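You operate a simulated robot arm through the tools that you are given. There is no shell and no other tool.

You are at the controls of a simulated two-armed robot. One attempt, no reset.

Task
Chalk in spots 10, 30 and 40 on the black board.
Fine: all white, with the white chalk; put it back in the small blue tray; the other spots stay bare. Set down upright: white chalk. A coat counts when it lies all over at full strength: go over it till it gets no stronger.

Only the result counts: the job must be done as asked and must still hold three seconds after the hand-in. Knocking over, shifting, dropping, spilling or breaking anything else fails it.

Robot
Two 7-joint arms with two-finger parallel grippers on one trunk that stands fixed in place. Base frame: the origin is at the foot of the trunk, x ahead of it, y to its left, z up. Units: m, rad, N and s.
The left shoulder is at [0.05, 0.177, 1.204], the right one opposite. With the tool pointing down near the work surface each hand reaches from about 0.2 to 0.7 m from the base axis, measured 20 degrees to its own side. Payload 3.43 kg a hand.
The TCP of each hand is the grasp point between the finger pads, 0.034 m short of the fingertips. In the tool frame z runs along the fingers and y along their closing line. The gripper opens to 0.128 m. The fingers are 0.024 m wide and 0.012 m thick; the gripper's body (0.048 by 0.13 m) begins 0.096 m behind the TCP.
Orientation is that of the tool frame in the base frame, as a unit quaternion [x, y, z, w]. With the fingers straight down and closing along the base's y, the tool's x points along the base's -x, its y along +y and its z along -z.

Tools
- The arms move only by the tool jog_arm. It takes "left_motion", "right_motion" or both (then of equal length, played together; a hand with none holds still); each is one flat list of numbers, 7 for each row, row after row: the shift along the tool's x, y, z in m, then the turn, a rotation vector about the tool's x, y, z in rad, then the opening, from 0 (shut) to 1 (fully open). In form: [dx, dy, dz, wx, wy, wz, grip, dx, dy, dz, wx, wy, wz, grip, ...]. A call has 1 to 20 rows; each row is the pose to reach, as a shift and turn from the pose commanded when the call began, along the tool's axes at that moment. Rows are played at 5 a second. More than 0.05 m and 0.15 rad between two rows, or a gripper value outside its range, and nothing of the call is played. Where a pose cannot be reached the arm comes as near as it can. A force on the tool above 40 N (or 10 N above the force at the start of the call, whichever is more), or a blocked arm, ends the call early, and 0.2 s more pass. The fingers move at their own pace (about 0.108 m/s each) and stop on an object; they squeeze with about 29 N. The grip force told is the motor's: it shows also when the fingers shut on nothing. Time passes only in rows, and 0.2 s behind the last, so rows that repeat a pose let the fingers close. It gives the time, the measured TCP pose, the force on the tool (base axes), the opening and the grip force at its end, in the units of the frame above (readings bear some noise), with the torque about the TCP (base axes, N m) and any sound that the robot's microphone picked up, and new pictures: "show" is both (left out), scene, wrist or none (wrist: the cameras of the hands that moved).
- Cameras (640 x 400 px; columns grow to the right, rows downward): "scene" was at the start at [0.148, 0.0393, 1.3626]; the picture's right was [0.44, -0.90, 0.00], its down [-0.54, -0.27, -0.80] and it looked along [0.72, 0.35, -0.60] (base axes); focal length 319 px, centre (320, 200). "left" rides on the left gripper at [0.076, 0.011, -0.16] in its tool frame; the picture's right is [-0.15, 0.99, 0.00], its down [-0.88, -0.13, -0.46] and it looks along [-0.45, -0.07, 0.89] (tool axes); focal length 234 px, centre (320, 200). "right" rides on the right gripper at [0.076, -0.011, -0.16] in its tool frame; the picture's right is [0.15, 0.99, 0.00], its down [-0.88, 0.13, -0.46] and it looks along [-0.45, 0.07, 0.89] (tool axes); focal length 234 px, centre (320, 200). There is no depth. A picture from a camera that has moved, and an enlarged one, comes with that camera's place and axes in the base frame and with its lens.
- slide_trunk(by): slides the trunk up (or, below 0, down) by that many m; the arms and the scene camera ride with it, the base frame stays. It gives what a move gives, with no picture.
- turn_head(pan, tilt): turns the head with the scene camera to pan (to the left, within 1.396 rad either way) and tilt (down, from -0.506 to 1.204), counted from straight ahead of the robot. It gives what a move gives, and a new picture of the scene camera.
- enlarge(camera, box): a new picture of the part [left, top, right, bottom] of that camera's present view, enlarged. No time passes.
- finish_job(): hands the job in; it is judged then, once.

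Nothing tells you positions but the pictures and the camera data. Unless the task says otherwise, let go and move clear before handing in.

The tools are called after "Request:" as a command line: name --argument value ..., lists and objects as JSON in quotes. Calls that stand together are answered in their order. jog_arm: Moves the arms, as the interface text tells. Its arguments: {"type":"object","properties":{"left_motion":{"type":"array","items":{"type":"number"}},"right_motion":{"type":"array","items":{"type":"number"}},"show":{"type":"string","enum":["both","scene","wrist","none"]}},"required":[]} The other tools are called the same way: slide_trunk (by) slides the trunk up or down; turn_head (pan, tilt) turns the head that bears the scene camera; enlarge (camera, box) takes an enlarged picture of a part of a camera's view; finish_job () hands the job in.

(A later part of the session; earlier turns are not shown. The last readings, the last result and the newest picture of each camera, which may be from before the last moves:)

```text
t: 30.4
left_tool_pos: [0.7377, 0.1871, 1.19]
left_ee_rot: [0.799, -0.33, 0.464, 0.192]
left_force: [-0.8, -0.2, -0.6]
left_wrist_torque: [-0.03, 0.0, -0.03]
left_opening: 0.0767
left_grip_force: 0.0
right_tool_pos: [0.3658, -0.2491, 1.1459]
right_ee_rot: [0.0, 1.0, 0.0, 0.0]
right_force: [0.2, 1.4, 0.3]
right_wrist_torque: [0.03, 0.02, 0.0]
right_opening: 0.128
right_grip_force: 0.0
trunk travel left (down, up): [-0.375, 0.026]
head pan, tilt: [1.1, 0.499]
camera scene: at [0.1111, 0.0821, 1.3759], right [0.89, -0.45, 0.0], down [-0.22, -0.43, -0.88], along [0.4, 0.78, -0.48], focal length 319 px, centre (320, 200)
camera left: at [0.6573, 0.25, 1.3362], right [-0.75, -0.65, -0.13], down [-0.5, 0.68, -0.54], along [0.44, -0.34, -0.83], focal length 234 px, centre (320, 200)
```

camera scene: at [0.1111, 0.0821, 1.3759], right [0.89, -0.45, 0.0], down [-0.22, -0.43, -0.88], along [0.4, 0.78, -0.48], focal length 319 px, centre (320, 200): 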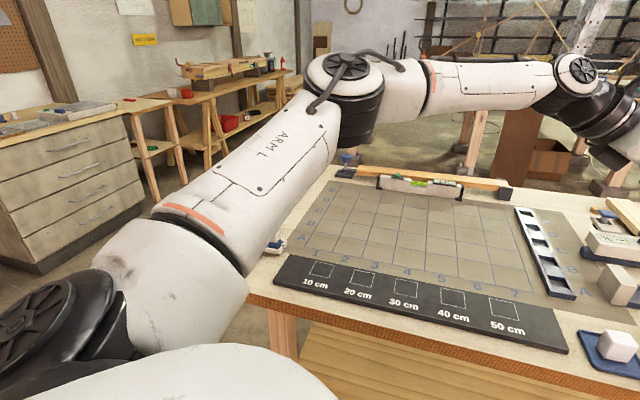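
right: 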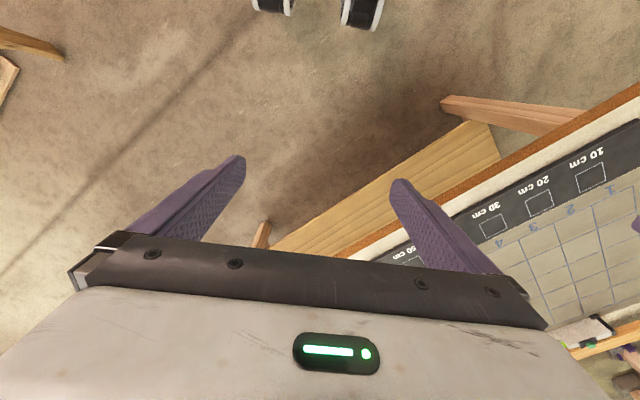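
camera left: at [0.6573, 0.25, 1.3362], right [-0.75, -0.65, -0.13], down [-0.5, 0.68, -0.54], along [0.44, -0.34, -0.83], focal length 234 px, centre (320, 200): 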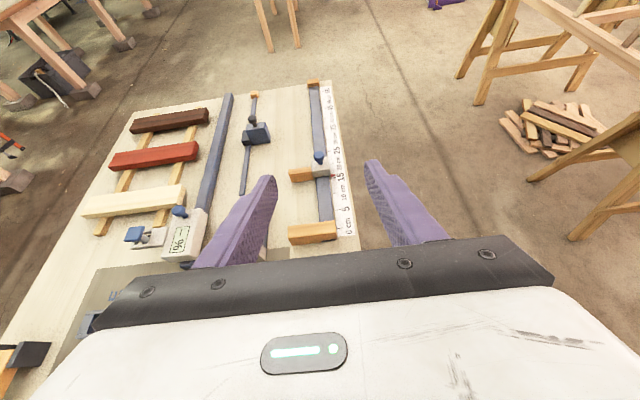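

The pose is reached exactly, above the chalk. Now I lower the trunk so the hand comes down to about z 0.95, still clear of the chalk, and look again.

Request:
slide_trunk --by -0.12

Request:
slide_trunk --by -0.1

Request:
turn_head --pan 0.4 --tilt 0.45

Request:
enlarge --camera "left" --box '[160, 80, 480, 280]'

```text
t: 31.9
left_tool_pos: [0.7368, 0.1861, 1.0704]
left_ee_rot: [0.8, -0.33, 0.464, 0.19]
left_force: [0.4, -0.6, 0.2]
left_wrist_torque: [-0.01, 0.02, 0.0]
left_opening: 0.0769
left_grip_force: 0.0
right_tool_pos: [0.3667, -0.2499, 1.0257]
right_ee_rot: [0.0, 1.0, -0.001, 0.0]
right_force: [0.0, -0.2, 0.5]
right_wrist_torque: [-0.01, 0.02, 0.01]
right_opening: 0.1277
right_grip_force: 0.0
trunk travel left (down, up): [-0.255, 0.146]
head pan, tilt: [1.1, 0.499]
```

```text
t: 33.3
left_tool_pos: [0.7372, 0.1862, 0.9713]
left_ee_rot: [0.8, -0.33, 0.464, 0.191]
left_force: [-0.6, 0.0, 0.4]
left_wrist_torque: [0.02, -0.03, 0.0]
left_opening: 0.0768
left_grip_force: 0.0
right_tool_pos: [0.3667, -0.2494, 0.9251]
right_ee_rot: [0.0, 1.0, 0.0, 0.0]
right_force: [0.0, -0.5, 0.3]
right_wrist_torque: [-0.01, 0.01, 0.01]
right_opening: 0.1277
right_grip_force: 0.0
trunk travel left (down, up): [-0.155, 0.246]
head pan, tilt: [1.1, 0.499]
```

```text
t: 34.3
left_tool_pos: [0.7372, 0.1859, 0.9716]
left_ee_rot: [0.8, -0.33, 0.464, 0.191]
left_force: [-0.1, 0.5, 0.1]
left_wrist_torque: [0.02, 0.01, -0.03]
left_opening: 0.0769
left_grip_force: 0.1
right_tool_pos: [0.3673, -0.2501, 0.925]
right_ee_rot: [0.0, 1.0, 0.0, 0.0]
right_force: [-0.7, -0.2, 0.1]
right_wrist_torque: [-0.01, 0.01, 0.0]
right_opening: 0.128
right_grip_force: 0.0
trunk travel left (down, up): [-0.155, 0.246]
head pan, tilt: [0.4, 0.45]
camera scene: at [0.1547, 0.0368, 1.1603], right [0.39, -0.92, 0.0], down [-0.4, -0.17, -0.9], along [0.83, 0.35, -0.44], focal length 319 px, centre (320, 200)
```

scene: 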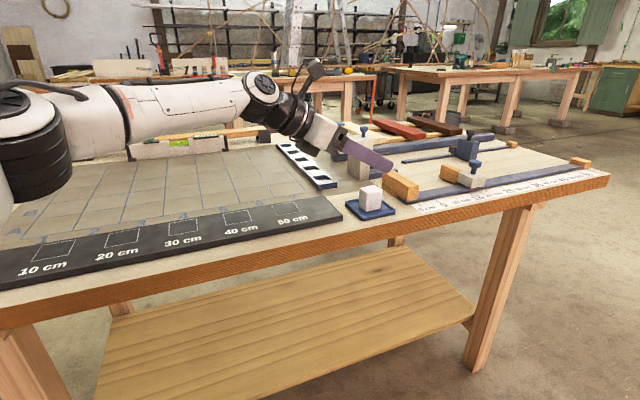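

```text
2.00 times, centred on (320, 180) of left
camera zoom: at [0.6574, 0.2499, 1.1162], right [-0.75, -0.65, -0.13], down [-0.5, 0.68, -0.54], along [0.44, -0.34, -0.83], focal length 468 px, centre (320, 240)
```

zoom: 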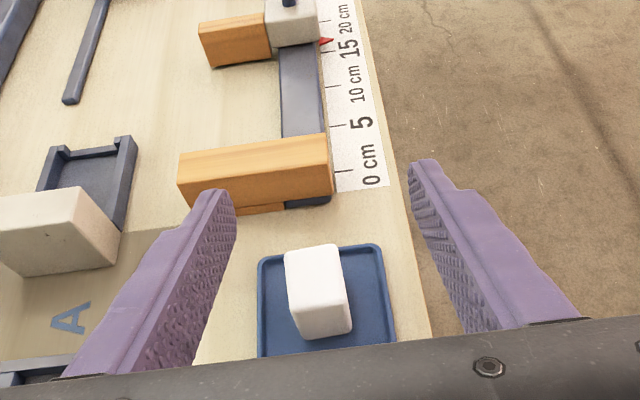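

Request:
enlarge --camera "left" --box '[280, 190, 370, 250]'

Request:
enlarge --camera "scene" --box '[330, 160, 430, 230]'

```text
6.67 times, centred on (325, 220) of left
camera zoom: at [0.6574, 0.2499, 1.1162], right [-0.75, -0.65, -0.13], down [-0.5, 0.68, -0.54], along [0.44, -0.34, -0.83], focal length 1561 px, centre (287, 67)
```

zoom: 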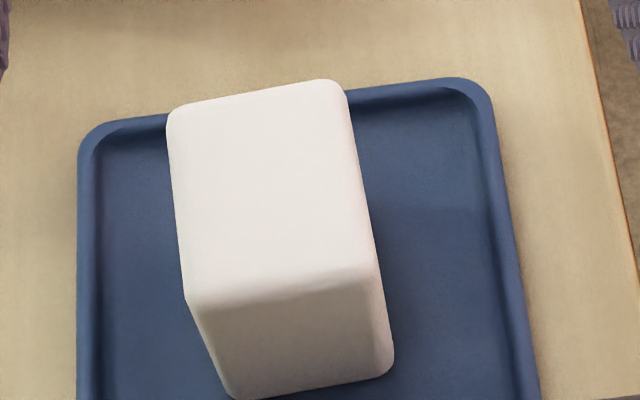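

```text
5.71 times, centred on (380, 195) of scene
camera zoom: at [0.1547, 0.0368, 1.1603], right [0.39, -0.92, 0.0], down [-0.4, -0.17, -0.9], along [0.83, 0.35, -0.44], focal length 1822 px, centre (-23, 229)
```

zoom: 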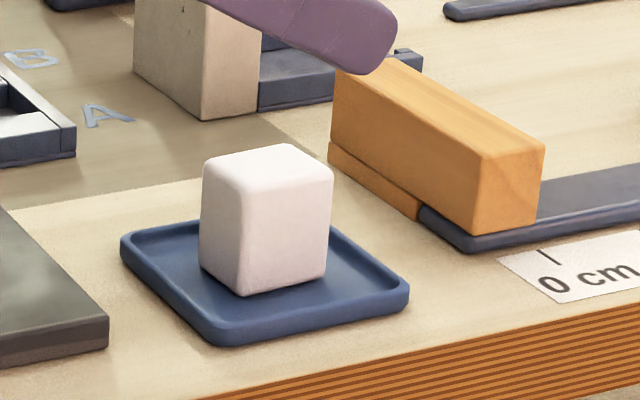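

The chalk top centre triangulates to (0.763, 0.178, 0.889), height about 45 mm, in a tray with its rim near z 0.849. I need slightly more tilt (1.2 rad), so I raise a bit, tilt, and lower the trunk to bring the wrist level with the elbow.

Request:
jog_arm --left_motion '[0.0263, -0.0042, -0.0145, 0, 0.05, 0, 0.6, 0.0527, -0.0084, -0.0289, 0, 0.1, 0, 0.6, 0.079, -0.0126, -0.0434, 0, 0.15, 0, 0.6, 0.079, -0.0126, -0.0434, 0, 0.15, 0, 0.6]' --show "none"

Request:
slide_trunk --by -0.12

Request:
enlarge --camera "left" --box '[160, 80, 480, 280]'

Request:
turn_head --pan 0.3 --tilt 0.35

```text
t: 35.3
left_tool_pos: [0.7455, 0.1936, 1.0576]
left_ee_rot: [0.763, -0.315, 0.522, 0.215]
left_force: [0.1, -0.4, 0.4]
left_wrist_torque: [0.01, 0.0, -0.01]
left_opening: 0.0768
left_grip_force: 0.2
right_tool_pos: [0.3662, -0.2498, 0.9259]
right_ee_rot: [0.0, 1.0, -0.001, 0.0]
right_force: [-0.6, -0.4, 0.8]
right_wrist_torque: [0.0, -0.01, 0.0]
right_opening: 0.128
right_grip_force: 0.0
trunk travel left (down, up): [-0.155, 0.246]
head pan, tilt: [0.4, 0.45]
```

```text
t: 36.8
left_tool_pos: [0.7443, 0.1923, 0.9389]
left_ee_rot: [0.763, -0.315, 0.523, 0.215]
left_force: [-0.8, 0.2, 1.2]
left_wrist_torque: [0.03, 0.0, 0.02]
left_opening: 0.0765
left_grip_force: 0.0
right_tool_pos: [0.3665, -0.2505, 0.8068]
right_ee_rot: [0.0, 1.0, 0.0, 0.0]
right_force: [0.3, -0.2, -0.7]
right_wrist_torque: [0.01, 0.0, 0.0]
right_opening: 0.128
right_grip_force: 0.1
trunk travel left (down, up): [-0.035, 0.366]
head pan, tilt: [0.4, 0.45]
```

```text
2.00 times, centred on (320, 180) of left
camera zoom: at [0.6512, 0.271, 1.0674], right [-0.74, -0.66, -0.14], down [-0.43, 0.62, -0.66], along [0.52, -0.42, -0.74], focal length 468 px, centre (320, 240)
```

zoom: 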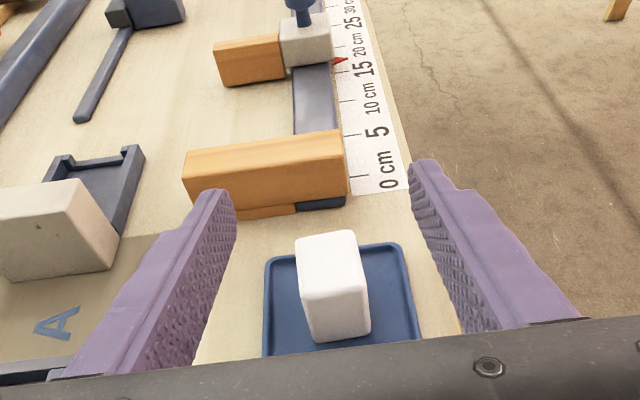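

```text
t: 37.5
left_tool_pos: [0.7455, 0.1939, 0.9385]
left_ee_rot: [0.763, -0.314, 0.522, 0.215]
left_force: [0.2, -0.6, -0.5]
left_wrist_torque: [0.02, 0.01, -0.01]
left_opening: 0.0769
left_grip_force: 0.0
right_tool_pos: [0.3664, -0.249, 0.8058]
right_ee_rot: [0.0, 1.0, 0.0, 0.0]
right_force: [0.1, 0.2, -0.4]
right_wrist_torque: [0.0, -0.02, 0.01]
right_opening: 0.1281
right_grip_force: 0.0
trunk travel left (down, up): [-0.035, 0.366]
head pan, tilt: [0.3, 0.351]
camera scene: at [0.159, 0.0285, 1.0495], right [0.3, -0.95, 0.0], down [-0.33, -0.1, -0.94], along [0.9, 0.28, -0.34], focal length 319 px, centre (320, 200)
```

scene: 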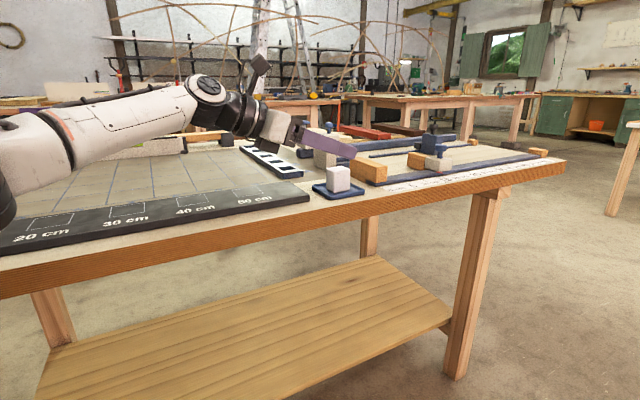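

Request:
enlarge --camera "left" --box '[280, 190, 370, 250]'

Request:
enlarge --camera "scene" --box '[290, 150, 390, 210]'

```text
6.67 times, centred on (325, 220) of left
camera zoom: at [0.6513, 0.2711, 1.0673], right [-0.74, -0.66, -0.14], down [-0.44, 0.62, -0.66], along [0.52, -0.42, -0.74], focal length 1561 px, centre (287, 67)
```

zoom: 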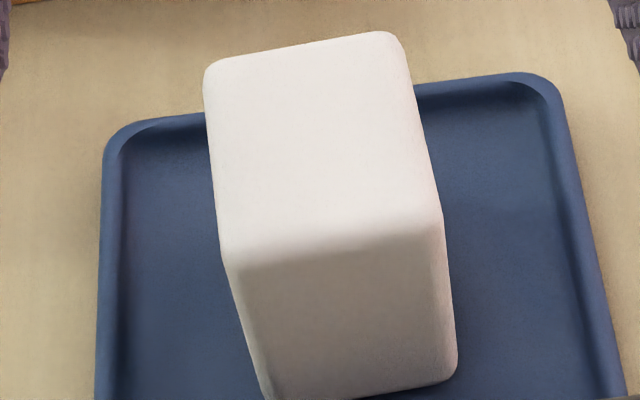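

```text
6.40 times, centred on (340, 180) of scene
camera zoom: at [0.159, 0.0285, 1.0495], right [0.3, -0.95, 0.0], down [-0.33, -0.1, -0.94], along [0.9, 0.28, -0.34], focal length 2041 px, centre (192, 328)
```

zoom: 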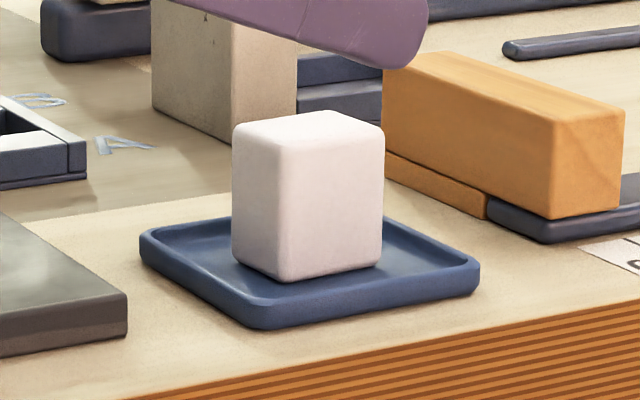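

The chalk is confirmed at (0.763, 0.178), top z 0.889, centred between the fingers. I narrow the opening and lower straight down so the pads straddle it, staying above the tray rim.

Request:
jog_arm --left_motion '[0, 0, 0, 0, 0, 0, 0.45, -0.0136, 0, 0.0053, 0, 0, 0, 0.45, -0.0273, 0, 0.0106, 0, 0, 0, 0.45, -0.0409, 0, 0.0159, 0, 0, 0, 0.45, -0.0545, 0, 0.0212, 0, 0, 0, 0.45, -0.0545, 0, 0.0212, 0, 0, 0, 0.45]'

Request:
enlarge --camera "left" --box '[240, 140, 400, 240]'

Request:
enlarge --camera "scene" --box '[290, 140, 390, 210]'

```text
t: 38.9
left_tool_pos: [0.7428, 0.1947, 0.882]
left_ee_rot: [0.764, -0.314, 0.522, 0.213]
left_force: [0.4, -0.6, -1.2]
left_wrist_torque: [0.04, 0.0, -0.02]
left_opening: 0.0578
left_grip_force: 0.2
right_tool_pos: [0.3678, -0.2486, 0.8054]
right_ee_rot: [0.0, 1.0, 0.0, 0.001]
right_force: [-0.5, 1.1, -0.3]
right_wrist_torque: [0.0, -0.02, 0.02]
right_opening: 0.1279
right_grip_force: 0.1
trunk travel left (down, up): [-0.035, 0.366]
head pan, tilt: [0.3, 0.351]
camera scene: at [0.159, 0.0285, 1.0495], right [0.3, -0.96, 0.0], down [-0.33, -0.1, -0.94], along [0.9, 0.28, -0.34], focal length 319 px, centre (320, 200)
camera left: at [0.6485, 0.2708, 1.0105], right [-0.73, -0.67, -0.14], down [-0.44, 0.62, -0.65], along [0.52, -0.42, -0.74], focal length 234 px, centre (320, 200)
```

scene: 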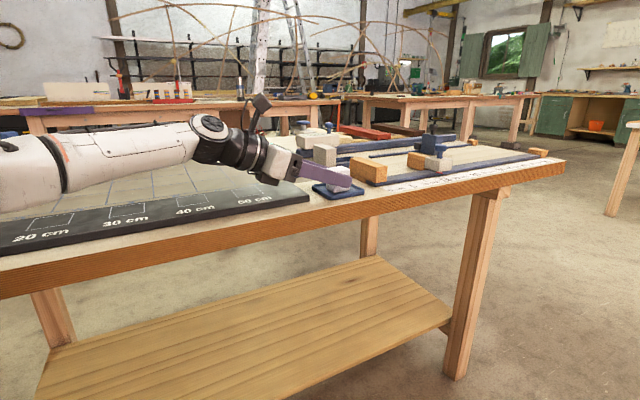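
left: 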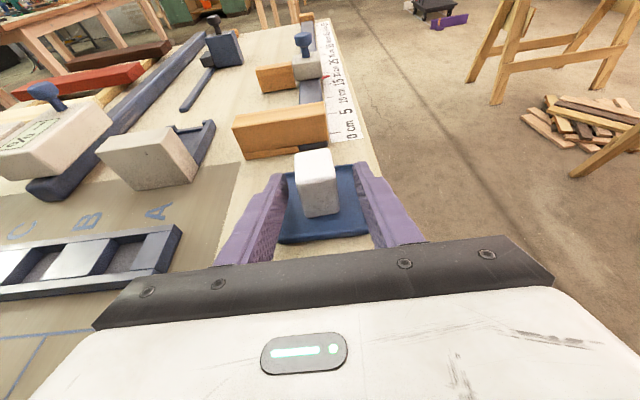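

```text
4.00 times, centred on (320, 190) of left
camera zoom: at [0.6485, 0.2708, 1.0105], right [-0.73, -0.67, -0.14], down [-0.44, 0.62, -0.65], along [0.52, -0.42, -0.74], focal length 937 px, centre (320, 240)
```

zoom: 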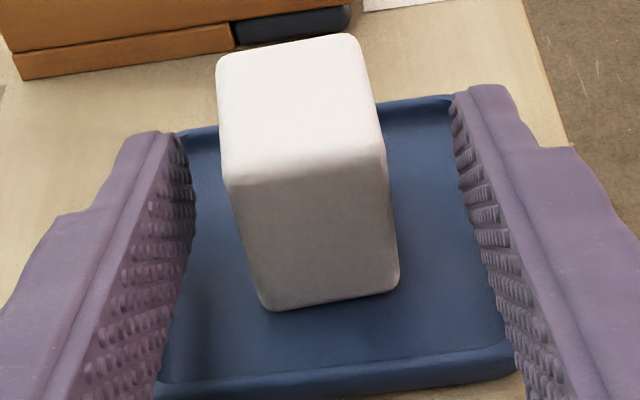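

```text
5.71 times, centred on (340, 175) of scene
camera zoom: at [0.159, 0.0285, 1.0495], right [0.3, -0.96, 0.0], down [-0.33, -0.1, -0.94], along [0.9, 0.28, -0.34], focal length 1822 px, centre (206, 343)
```

zoom: 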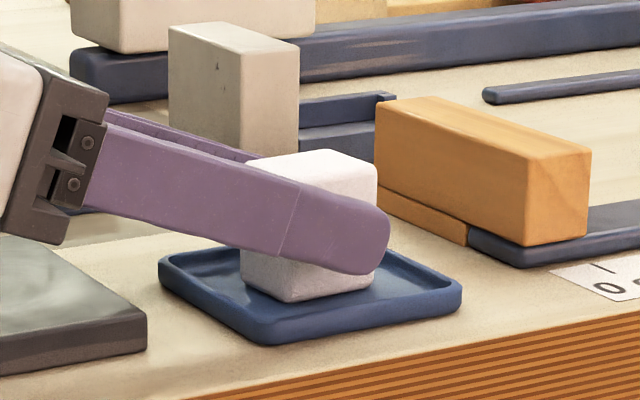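

The fingers straddle the chalk nicely above the rim. I close the grip.

Request:
jog_arm --left_motion '[0, 0, 0, 0, 0, 0, 0.35, 0, 0, 0, 0, 0, 0, 0.28, 0, 0, 0, 0, 0, 0, 0.2, 0, 0, 0, 0, 0, 0, 0.1, 0, 0, 0, 0, 0, 0, 0, 0, 0, 0, 0, 0, 0, 0, 0, 0, 0, 0, 0, 0, 0]' --show "none"

Request:
enlarge --camera "left" --box '[240, 140, 400, 240]'

Request:
enlarge --camera "scene" --box '[290, 140, 390, 210]'

```text
t: 40.5
left_tool_pos: [0.7429, 0.1927, 0.8818]
left_ee_rot: [0.764, -0.314, 0.522, 0.214]
left_force: [0.3, 0.6, 1.7]
left_wrist_torque: [0.02, -0.05, 0.03]
left_opening: 0.0312
left_grip_force: 28.9
right_tool_pos: [0.3673, -0.249, 0.8077]
right_ee_rot: [0.0, 1.0, 0.0, 0.0]
right_force: [-0.6, 0.3, -0.2]
right_wrist_torque: [-0.04, 0.0, 0.01]
right_opening: 0.128
right_grip_force: 0.1
trunk travel left (down, up): [-0.035, 0.366]
head pan, tilt: [0.3, 0.351]
```

```text
4.00 times, centred on (320, 190) of left
camera zoom: at [0.6485, 0.2708, 1.0108], right [-0.73, -0.67, -0.14], down [-0.44, 0.62, -0.65], along [0.52, -0.42, -0.74], focal length 937 px, centre (320, 240)
```

zoom: 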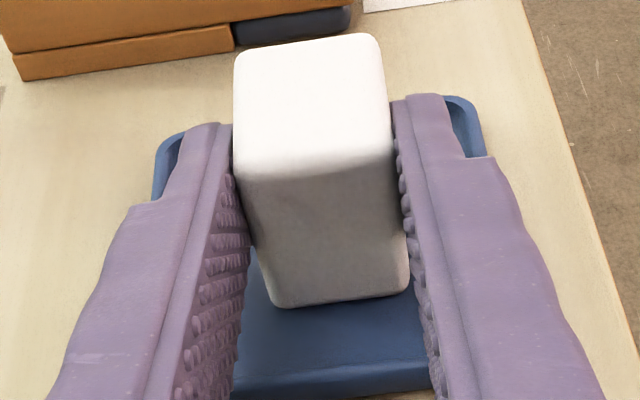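

```text
5.71 times, centred on (340, 175) of scene
camera zoom: at [0.159, 0.0285, 1.0495], right [0.3, -0.96, 0.0], down [-0.33, -0.1, -0.94], along [0.9, 0.28, -0.34], focal length 1822 px, centre (206, 343)
```

zoom: 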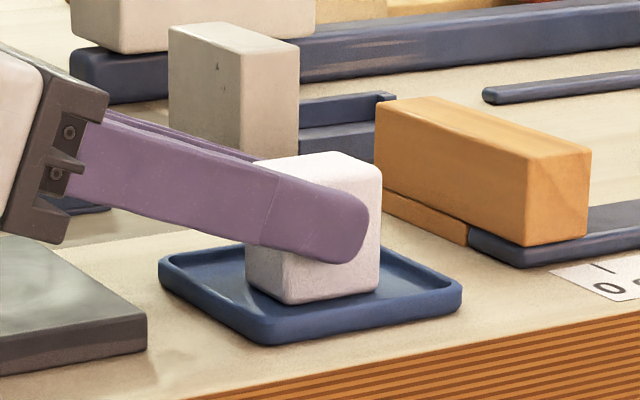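

The chalk is held (31 mm wide, 29 N). I lift it and carry it, upright, to just above spot 40, where I'll set it down to re-grasp with a steeper hand.

Request:
jog_arm --left_motion '[0.0219, 0, -0.0085, 0, 0, 0, 0, 0.0438, 0, -0.017, 0, 0, 0, 0, 0.0296, -0.007, -0.0535, 0, 0, 0, 0, 0.0154, -0.014, -0.09, 0, 0, 0, 0, 0.0012, -0.021, -0.1265, 0, 0, 0, 0, -0.013, -0.0281, -0.163, 0, 0, 0, 0, -0.0272, -0.0351, -0.1995, 0, 0, 0, 0, -0.0413, -0.0421, -0.2359, 0, 0, 0, 0, -0.0555, -0.0491, -0.2724, 0, 0, 0, 0, -0.0555, -0.0491, -0.2724, 0, 0, 0, 0]'

Request:
turn_head --pan 0.6 --tilt 0.35

Request:
enlarge --camera "left" --box '[200, 120, 440, 270]'

```text
t: 42.7
left_tool_pos: [0.5844, 0.4223, 0.927]
left_ee_rot: [0.763, -0.314, 0.522, 0.215]
left_force: [0.5, -0.3, -0.7]
left_wrist_torque: [0.01, 0.0, 0.01]
left_opening: 0.031
left_grip_force: 28.4
right_tool_pos: [0.367, -0.2486, 0.8052]
right_ee_rot: [0.0, 1.0, 0.001, 0.0]
right_force: [-0.2, 0.9, 0.3]
right_wrist_torque: [0.01, -0.01, 0.03]
right_opening: 0.1282
right_grip_force: 0.1
trunk travel left (down, up): [-0.035, 0.366]
head pan, tilt: [0.3, 0.351]
camera scene: at [0.159, 0.0287, 1.0495], right [0.3, -0.96, 0.0], down [-0.33, -0.1, -0.94], along [0.9, 0.28, -0.34], focal length 319 px, centre (320, 200)
camera left: at [0.491, 0.5003, 1.0565], right [-0.74, -0.66, -0.14], down [-0.43, 0.62, -0.66], along [0.52, -0.42, -0.74], focal length 234 px, centre (320, 200)
```

scene: 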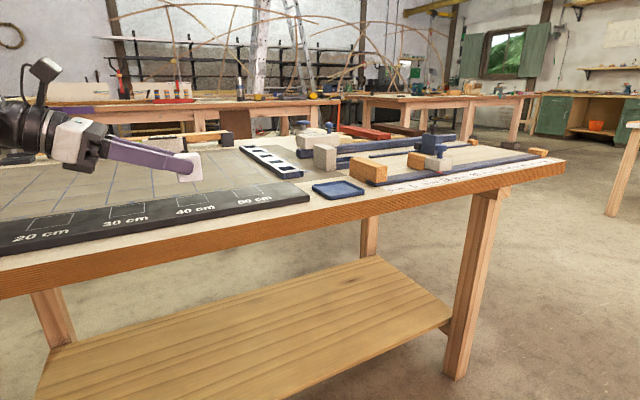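
left: 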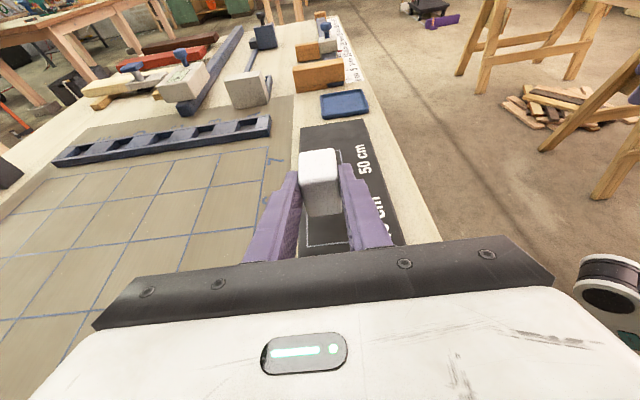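

```text
t: 43.5
left_tool_pos: [0.5857, 0.4225, 0.9274]
left_ee_rot: [0.763, -0.315, 0.522, 0.216]
left_force: [-0.1, 0.3, -1.9]
left_wrist_torque: [0.03, 0.04, 0.03]
left_opening: 0.0311
left_grip_force: 29.1
right_tool_pos: [0.3667, -0.2496, 0.8048]
right_ee_rot: [0.0, 1.0, 0.001, 0.0]
right_force: [0.7, 0.4, 0.6]
right_wrist_torque: [-0.02, -0.01, 0.02]
right_opening: 0.128
right_grip_force: 0.1
trunk travel left (down, up): [-0.035, 0.366]
head pan, tilt: [0.6, 0.351]
camera scene: at [0.147, 0.0536, 1.0495], right [0.56, -0.83, 0.0], down [-0.28, -0.19, -0.94], along [0.78, 0.53, -0.34], focal length 319 px, centre (320, 200)
```

scene: 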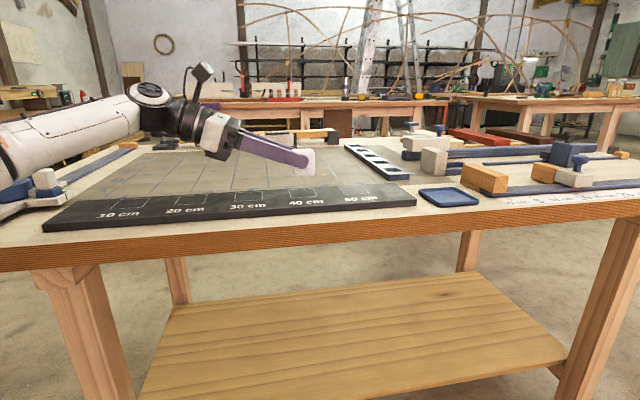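

```text
2.67 times, centred on (320, 195) of left
camera zoom: at [0.4915, 0.4998, 1.0566], right [-0.74, -0.66, -0.14], down [-0.44, 0.62, -0.66], along [0.52, -0.42, -0.74], focal length 624 px, centre (320, 213)
```

zoom: 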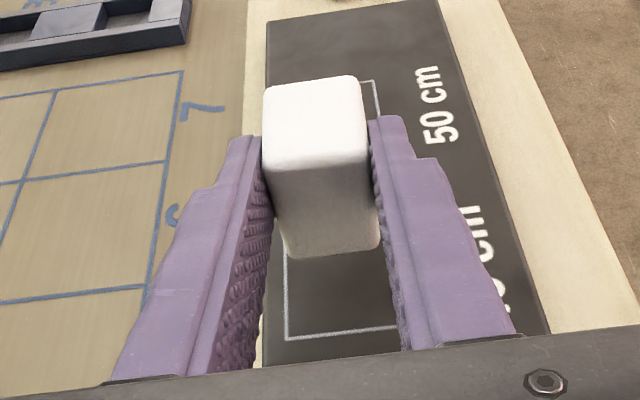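

The spot-40 corner in the wrist view agrees with my estimate, so the chalk is right over spot 40. I lower it slowly toward the board, watching the force.

Request:
jog_arm --left_motion '[-0.014, 0, 0.0054, 0, 0, 0, 0, -0.0279, 0, 0.0108, 0, 0, 0, 0, -0.0307, 0, 0.0119, 0, 0, 0, 0, -0.0307, 0, 0.0119, 0, 0, 0, 0]' --show "none"

Request:
enlarge --camera "scene" --box '[260, 130, 360, 220]'

```text
t: 44.5
left_tool_pos: [0.585, 0.4221, 0.8944]
left_ee_rot: [0.763, -0.314, 0.523, 0.215]
left_force: [-0.2, 0.4, -0.2]
left_wrist_torque: [0.01, 0.03, 0.0]
left_opening: 0.0313
left_grip_force: 29.0
right_tool_pos: [0.3665, -0.2494, 0.806]
right_ee_rot: [0.0, 1.0, -0.001, -0.001]
right_force: [0.2, -0.5, -0.3]
right_wrist_torque: [0.0, 0.01, 0.0]
right_opening: 0.1277
right_grip_force: 0.1
trunk travel left (down, up): [-0.035, 0.366]
head pan, tilt: [0.6, 0.351]
```

```text
4.44 times, centred on (310, 175) of scene
camera zoom: at [0.147, 0.0536, 1.0495], right [0.57, -0.82, 0.0], down [-0.28, -0.19, -0.94], along [0.77, 0.53, -0.34], focal length 1417 px, centre (364, 311)
```

zoom: 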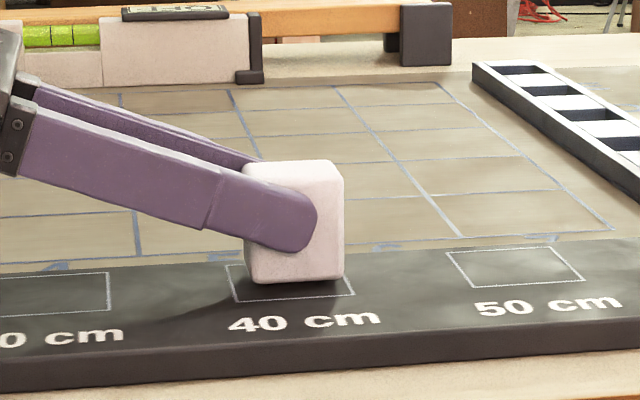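

Request:
jog_arm --left_motion '[-0.0028, 0, 0.0011, 0, 0, 0, 0, -0.0037, 0, 0.0014, 0, 0, 0, 0, -0.0037, 0, 0.0014, 0, 0, 0, 0]' --show "none"

Request:
enlarge --camera "scene" --box '[260, 130, 360, 220]'

```text
t: 45.3
left_tool_pos: [0.5868, 0.4221, 0.8914]
left_ee_rot: [0.763, -0.316, 0.522, 0.215]
left_force: [1.1, 0.6, 3.4]
left_wrist_torque: [0.06, -0.11, 0.0]
left_opening: 0.0313
left_grip_force: 29.1
right_tool_pos: [0.3669, -0.2489, 0.8052]
right_ee_rot: [0.0, 1.0, 0.0, 0.0]
right_force: [-0.4, -0.4, -0.4]
right_wrist_torque: [-0.01, 0.0, -0.02]
right_opening: 0.1281
right_grip_force: 0.1
trunk travel left (down, up): [-0.035, 0.366]
head pan, tilt: [0.6, 0.351]
```

```text
4.44 times, centred on (310, 175) of scene
camera zoom: at [0.1468, 0.0534, 1.0496], right [0.57, -0.82, 0.0], down [-0.28, -0.19, -0.94], along [0.77, 0.53, -0.34], focal length 1417 px, centre (364, 311)
```

zoom: 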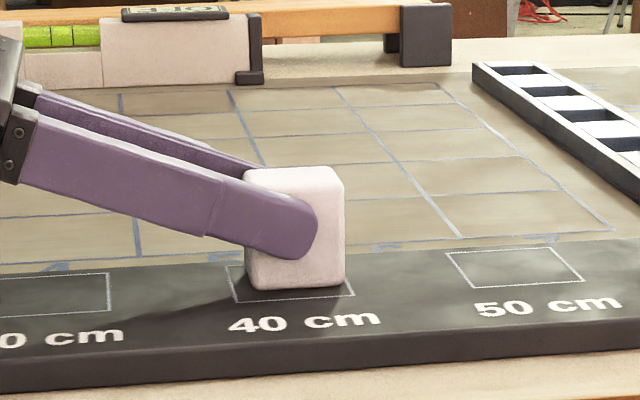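

Contact: about 3.4 N upward, so the chalk stands on spot 40. I open the fingers and back off along the finger direction.

Request:
jog_arm --left_motion '[-0.0037, 0, 0.0014, 0, 0, 0, 0.28, -0.0037, 0, 0.0014, 0, 0, 0, 0.4, -0.0037, 0, 0.0014, 0, 0, 0, 0.5, 0.0, 0, -0.02, 0, 0, 0, 0.5, 0.0037, 0, -0.05, 0, 0, 0, 0.5, 0.02, 0, -0.085, 0, 0, 0, 0.5, 0.04, 0, -0.12, 0, 0, 0, 0.5]'

Request:
enlarge --camera "scene" --box '[260, 130, 360, 220]'

```text
t: 46.9
left_tool_pos: [0.5166, 0.4888, 0.9698]
left_ee_rot: [0.763, -0.316, 0.521, 0.216]
left_force: [-0.2, 0.1, 0.1]
left_wrist_torque: [0.01, -0.02, -0.01]
left_opening: 0.0639
left_grip_force: 0.0
right_tool_pos: [0.3661, -0.2489, 0.8067]
right_ee_rot: [0.0, 1.0, 0.0, 0.001]
right_force: [0.2, -0.5, 0.0]
right_wrist_torque: [0.01, -0.03, -0.03]
right_opening: 0.1281
right_grip_force: 0.0
trunk travel left (down, up): [-0.035, 0.366]
head pan, tilt: [0.6, 0.351]
camera scene: at [0.147, 0.0535, 1.0495], right [0.57, -0.82, 0.0], down [-0.28, -0.19, -0.94], along [0.77, 0.53, -0.34], focal length 319 px, centre (320, 200)
camera left: at [0.4221, 0.5674, 1.0985], right [-0.73, -0.66, -0.14], down [-0.44, 0.62, -0.66], along [0.52, -0.42, -0.74], focal length 234 px, centre (320, 200)
```

scene: 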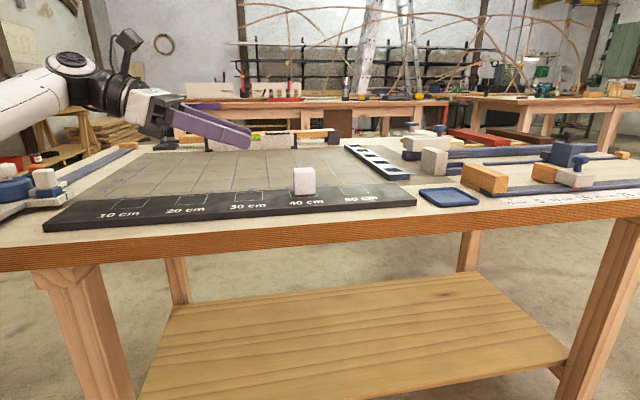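
left: 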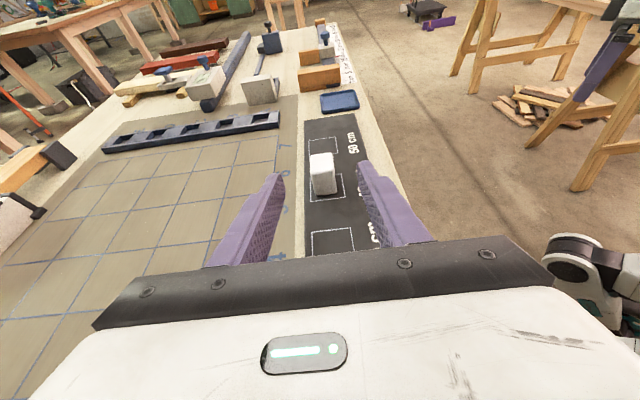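

```text
4.44 times, centred on (310, 175) of scene
camera zoom: at [0.147, 0.0535, 1.0495], right [0.57, -0.82, 0.0], down [-0.28, -0.19, -0.94], along [0.77, 0.53, -0.34], focal length 1417 px, centre (364, 311)
```

zoom: 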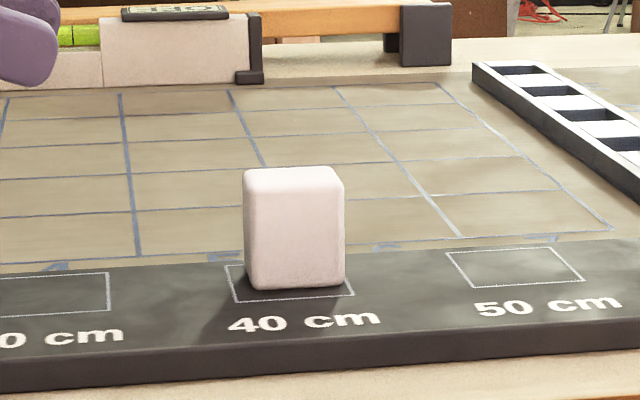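

The chalk stands upright on spot 40. I raise the trunk, then steepen the hand to a 0.4 rad tilt and come above the chalk.

Request:
slide_trunk --by 0.14

Request:
jog_arm --left_motion '[-0.0102, 0, 0.0243, 0, -0.1333, 0, 0.5, -0.0204, 0, 0.0486, 0, -0.2667, 0, 0.5, -0.0307, 0, 0.0729, 0, -0.4, 0, 0.5, -0.0409, 0, 0.0971, 0, -0.5333, 0, 0.5, -0.0511, 0, 0.1214, 0, -0.6667, 0, 0.5, -0.0613, 0, 0.1457, 0, -0.8, 0, 0.5, -0.0613, 0, 0.1457, 0, -0.8, 0, 0.5]'

Request:
enlarge --camera "left" --box '[200, 120, 440, 270]'

```text
t: 48.6
left_tool_pos: [0.5172, 0.4885, 1.1095]
left_ee_rot: [0.762, -0.315, 0.523, 0.216]
left_force: [0.1, 1.4, 0.5]
left_wrist_torque: [-0.01, 0.0, 0.0]
left_opening: 0.0644
left_grip_force: 0.1
right_tool_pos: [0.3673, -0.2495, 0.9459]
right_ee_rot: [0.0, 1.0, 0.001, 0.0]
right_force: [0.0, 0.0, 0.5]
right_wrist_torque: [-0.01, 0.02, 0.02]
right_opening: 0.128
right_grip_force: 0.1
trunk travel left (down, up): [-0.175, 0.226]
head pan, tilt: [0.6, 0.351]
```

```text
t: 50.2
left_tool_pos: [0.5977, 0.4098, 1.002]
left_ee_rot: [0.906, -0.374, 0.183, 0.076]
left_force: [-1.0, -1.1, 0.8]
left_wrist_torque: [0.0, 0.04, 0.0]
left_opening: 0.0641
left_grip_force: 0.1
right_tool_pos: [0.3663, -0.2503, 0.9453]
right_ee_rot: [0.0, 1.0, 0.0, 0.0]
right_force: [0.9, -0.3, 1.3]
right_wrist_torque: [0.02, 0.02, 0.0]
right_opening: 0.1281
right_grip_force: 0.0
trunk travel left (down, up): [-0.175, 0.226]
head pan, tilt: [0.6, 0.351]
camera scene: at [0.1471, 0.0534, 1.1895], right [0.57, -0.82, 0.0], down [-0.28, -0.19, -0.94], along [0.77, 0.53, -0.34], focal length 319 px, centre (320, 200)
camera left: at [0.5951, 0.3957, 1.1767], right [-0.79, -0.61, -0.06], down [-0.61, 0.79, 0.08], along [0.0, 0.1, -1.0], focal length 234 px, centre (320, 200)
```

scene: 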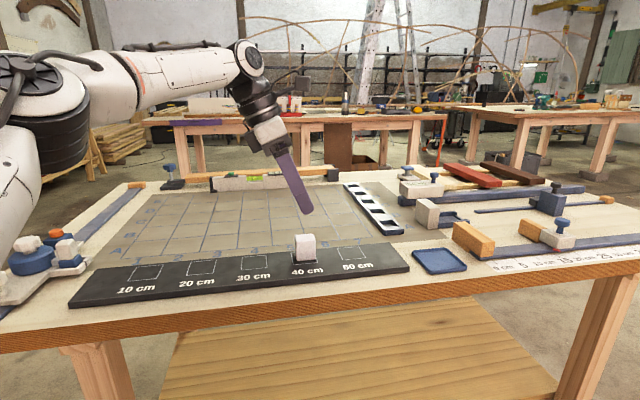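
left: 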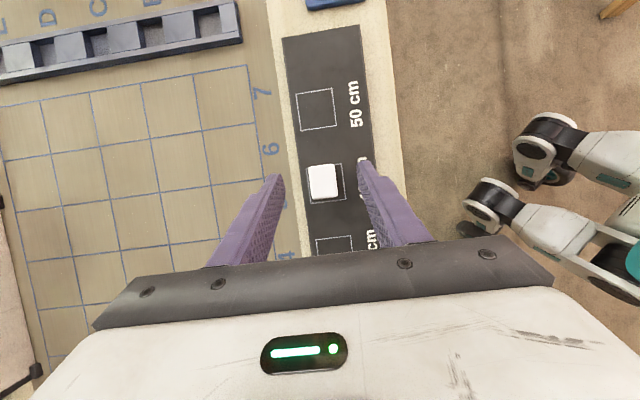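

```text
2.67 times, centred on (320, 195) of left
camera zoom: at [0.5951, 0.3957, 1.1767], right [-0.79, -0.61, -0.06], down [-0.61, 0.79, 0.08], along [0.0, 0.1, -1.0], focal length 624 px, centre (320, 213)
```

zoom: 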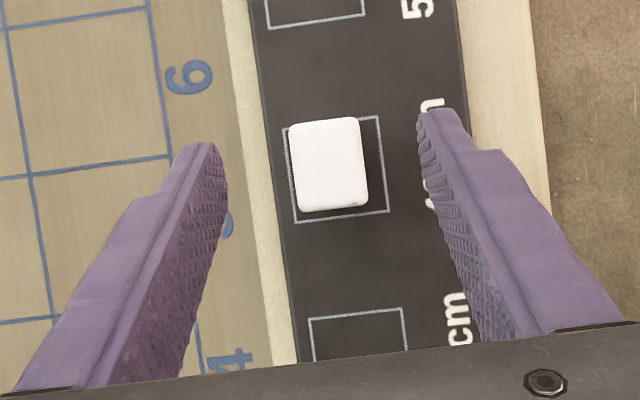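

The downward view shows spot 40 centred at (0.602, 0.4036) with ~49 mm sides, and the chalk at (0.605, 0.4024), about 31×39 mm. I descend to grip the chalk's upper part with fingertips ~8 mm above the board.

Request:
jog_arm --left_motion '[-0.0093, 0, 0.0246, 0, 0, 0, 0.5, -0.0187, 0, 0.0491, 0, 0, 0, 0.5, -0.028, 0, 0.0737, 0, 0, 0, 0.5, -0.0373, 0, 0.0982, 0, 0, 0, 0.5, -0.0373, 0, 0.0982, 0, 0, 0, 0.5]'

Request:
enlarge --camera "left" --box '[240, 110, 400, 260]'

Request:
enlarge --camera "scene" --box '[240, 200, 380, 300]'

```text
t: 51.4
left_tool_pos: [0.5986, 0.4032, 0.8946]
left_ee_rot: [0.906, -0.374, 0.183, 0.076]
left_force: [0.6, -0.8, 0.1]
left_wrist_torque: [0.04, 0.03, 0.01]
left_opening: 0.0642
left_grip_force: 0.0
right_tool_pos: [0.3658, -0.2497, 0.946]
right_ee_rot: [0.001, 1.0, 0.0, -0.001]
right_force: [0.5, 1.0, 0.0]
right_wrist_torque: [-0.01, 0.0, -0.04]
right_opening: 0.1281
right_grip_force: 0.0
trunk travel left (down, up): [-0.175, 0.226]
head pan, tilt: [0.6, 0.351]
camera scene: at [0.1469, 0.0536, 1.1895], right [0.57, -0.82, 0.0], down [-0.28, -0.19, -0.94], along [0.77, 0.53, -0.34], focal length 319 px, centre (320, 200)
camera left: at [0.5971, 0.3904, 1.0716], right [-0.79, -0.61, -0.06], down [-0.61, 0.79, 0.08], along [0.0, 0.1, -1.0], focal length 234 px, centre (320, 200)
```

scene: 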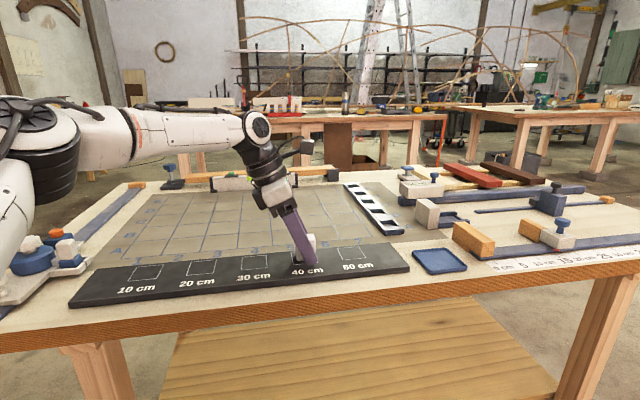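
left: 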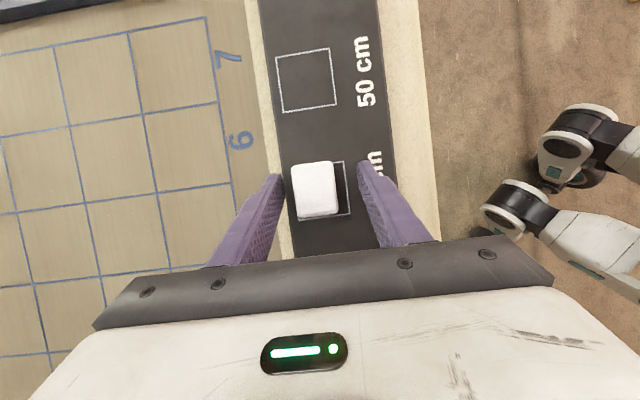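

```text
2.67 times, centred on (320, 185) of left
camera zoom: at [0.5971, 0.3904, 1.0716], right [-0.79, -0.61, -0.06], down [-0.61, 0.79, 0.08], along [0.0, 0.1, -1.0], focal length 624 px, centre (320, 240)
```

zoom: 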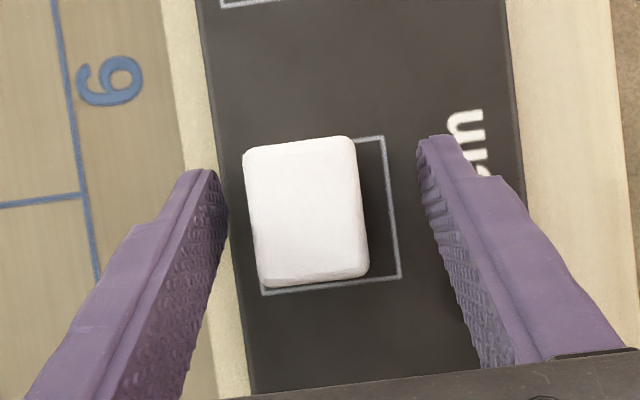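

```text
4.00 times, centred on (310, 250) of scene
camera zoom: at [0.1469, 0.0536, 1.1895], right [0.57, -0.82, 0.0], down [-0.28, -0.19, -0.94], along [0.77, 0.53, -0.34], focal length 1276 px, centre (360, 0)
```

zoom: 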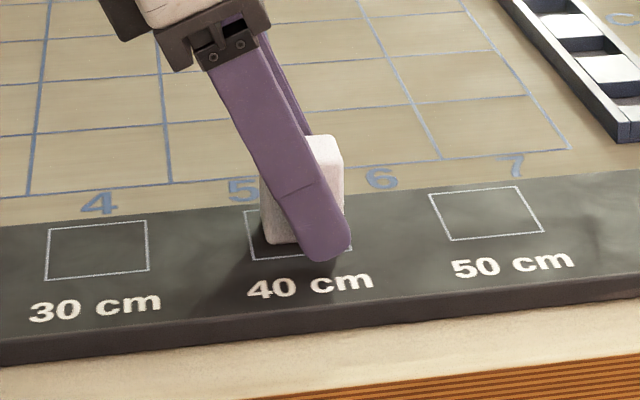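

The chalk sits ~4–5 mm off-centre between the fingers, so I shift the hand that much toward the far side before closing.

Request:
jog_arm --left_motion '[0.0008, -0.0045, -0.0018, 0, 0, 0, 0.5, 0.0008, -0.0045, -0.0018, 0, 0, 0, 0.5]' --show "none"

Request:
enlarge --camera "left" --box '[240, 110, 400, 260]'

```text
t: 52.0
left_tool_pos: [0.6039, 0.4066, 0.8973]
left_ee_rot: [0.906, -0.375, 0.183, 0.076]
left_force: [-0.4, -0.3, -1.1]
left_wrist_torque: [-0.01, 0.02, 0.04]
left_opening: 0.0641
left_grip_force: 0.0
right_tool_pos: [0.3674, -0.2495, 0.9456]
right_ee_rot: [0.001, 1.0, 0.0, 0.0]
right_force: [-0.7, 0.3, -0.6]
right_wrist_torque: [-0.02, 0.0, -0.01]
right_opening: 0.128
right_grip_force: 0.0
trunk travel left (down, up): [-0.175, 0.226]
head pan, tilt: [0.6, 0.351]
```

```text
2.67 times, centred on (320, 185) of left
camera zoom: at [0.6004, 0.3949, 1.0737], right [-0.79, -0.61, -0.06], down [-0.61, 0.79, 0.08], along [0.0, 0.1, -1.0], focal length 624 px, centre (320, 240)
```

zoom: 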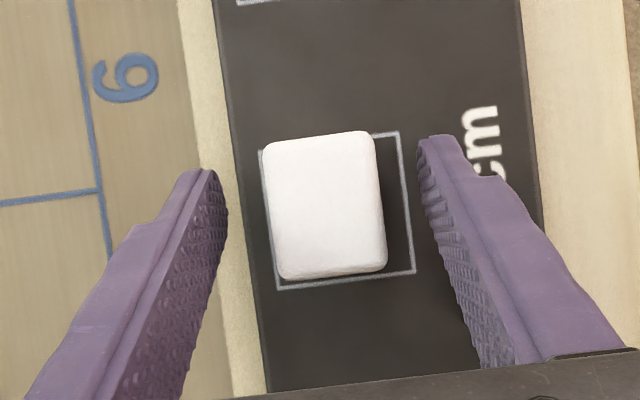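

Request:
jog_arm --left_motion '[0, 0, 0, 0, 0, 0, 0.35, 0, 0, 0, 0, 0, 0, 0.25, 0, 0, 0, 0, 0, 0, 0.15, 0, 0, 0, 0, 0, 0, 0, 0, 0, 0, 0, 0, 0, 0, 0, 0, 0, 0, 0, 0, 0]' --show "none"

Request:
enlarge --camera "left" --box '[240, 110, 400, 260]'

Request:
enlarge --camera "scene" --box '[240, 200, 380, 300]'

```text
t: 53.4
left_tool_pos: [0.6037, 0.4077, 0.8964]
left_ee_rot: [0.906, -0.374, 0.184, 0.076]
left_force: [0.2, -0.2, -0.1]
left_wrist_torque: [-0.04, 0.01, -0.02]
left_opening: 0.0313
left_grip_force: 29.3
right_tool_pos: [0.3663, -0.2497, 0.946]
right_ee_rot: [0.0, 1.0, 0.001, 0.0]
right_force: [0.2, 0.4, -0.3]
right_wrist_torque: [0.02, 0.01, 0.01]
right_opening: 0.1279
right_grip_force: 0.1
trunk travel left (down, up): [-0.175, 0.226]
head pan, tilt: [0.6, 0.351]
```

```text
2.67 times, centred on (320, 185) of left
camera zoom: at [0.6003, 0.3948, 1.0738], right [-0.79, -0.61, -0.06], down [-0.61, 0.79, 0.08], along [0.0, 0.1, -1.0], focal length 624 px, centre (320, 240)
```

zoom: 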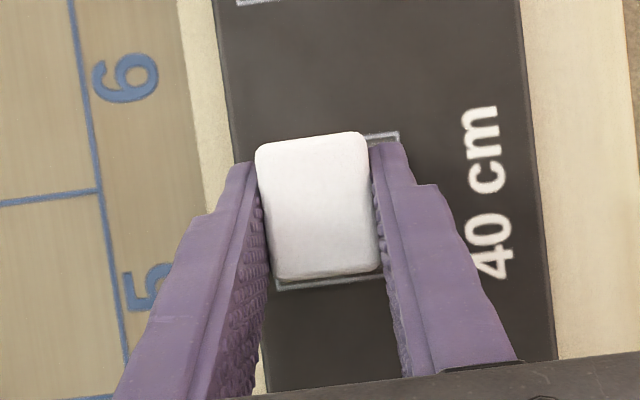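

```text
4.00 times, centred on (310, 250) of scene
camera zoom: at [0.1469, 0.0535, 1.1895], right [0.57, -0.82, 0.0], down [-0.28, -0.19, -0.94], along [0.77, 0.53, -0.34], focal length 1276 px, centre (360, 0)
```

zoom: 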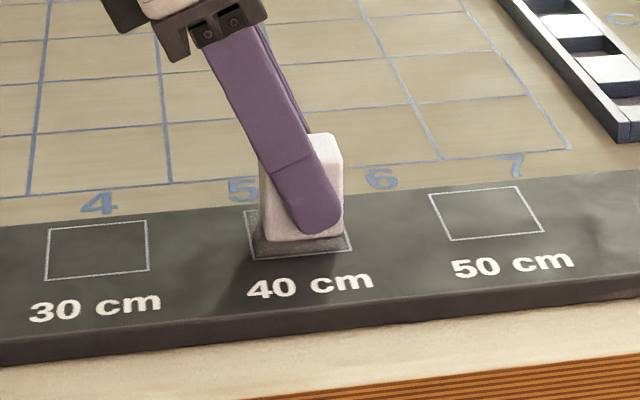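

The chalk is held upright at about (+2, +4) mm from the spot centre. I begin rubbing spot 40 with a light downward press and short strokes along the board, checking force and mark.

Request:
jog_arm --left_motion '[-0.0033, 0.0038, 0.0019, 0, 0, 0, 0, -0.0125, 0.0163, -0.002, 0, 0, 0, 0, 0.0059, 0.0163, 0.0058, 0, 0, 0, 0, 0.0059, 0.0103, 0.0058, 0, 0, 0, 0, -0.0125, 0.0103, -0.002, 0, 0, 0, 0]' --show "none"

Request:
enlarge --camera "left" --box '[240, 110, 400, 260]'

Request:
enlarge --camera "scene" --box '[240, 200, 380, 300]'

```text
t: 54.6
left_tool_pos: [0.5867, 0.4081, 0.8966]
left_ee_rot: [0.905, -0.374, 0.187, 0.073]
left_force: [4.1, -2.7, 20.7]
left_wrist_torque: [-0.04, 0.15, -0.03]
left_opening: 0.0314
left_grip_force: 28.9
right_tool_pos: [0.3658, -0.2511, 0.9455]
right_ee_rot: [0.001, 1.0, 0.001, 0.002]
right_force: [0.1, 0.6, -0.9]
right_wrist_torque: [-0.01, -0.01, -0.01]
right_opening: 0.1283
right_grip_force: 0.1
trunk travel left (down, up): [-0.175, 0.226]
head pan, tilt: [0.6, 0.351]
```

```text
2.67 times, centred on (320, 185) of left
camera zoom: at [0.5834, 0.3955, 1.0736], right [-0.79, -0.61, -0.06], down [-0.61, 0.79, 0.07], along [0.01, 0.1, -1.0], focal length 624 px, centre (320, 240)
```

zoom: 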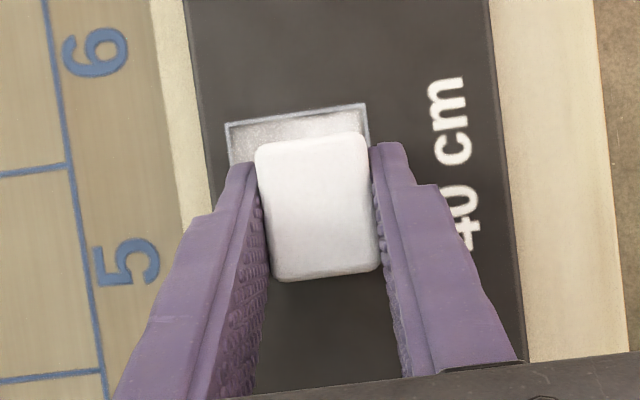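

```text
4.00 times, centred on (310, 250) of scene
camera zoom: at [0.1457, 0.0521, 1.1899], right [0.57, -0.82, 0.0], down [-0.28, -0.19, -0.94], along [0.78, 0.53, -0.34], focal length 1276 px, centre (360, 0)
```

zoom: 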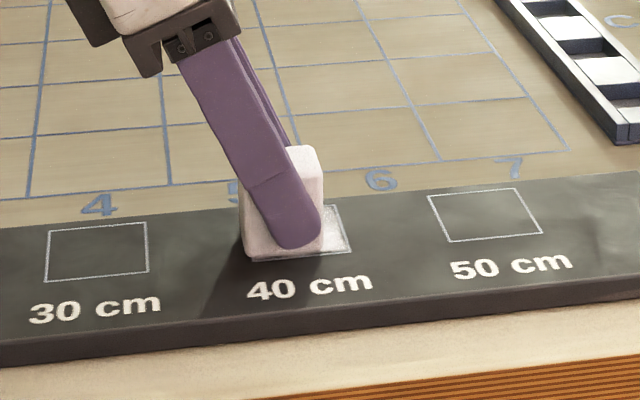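

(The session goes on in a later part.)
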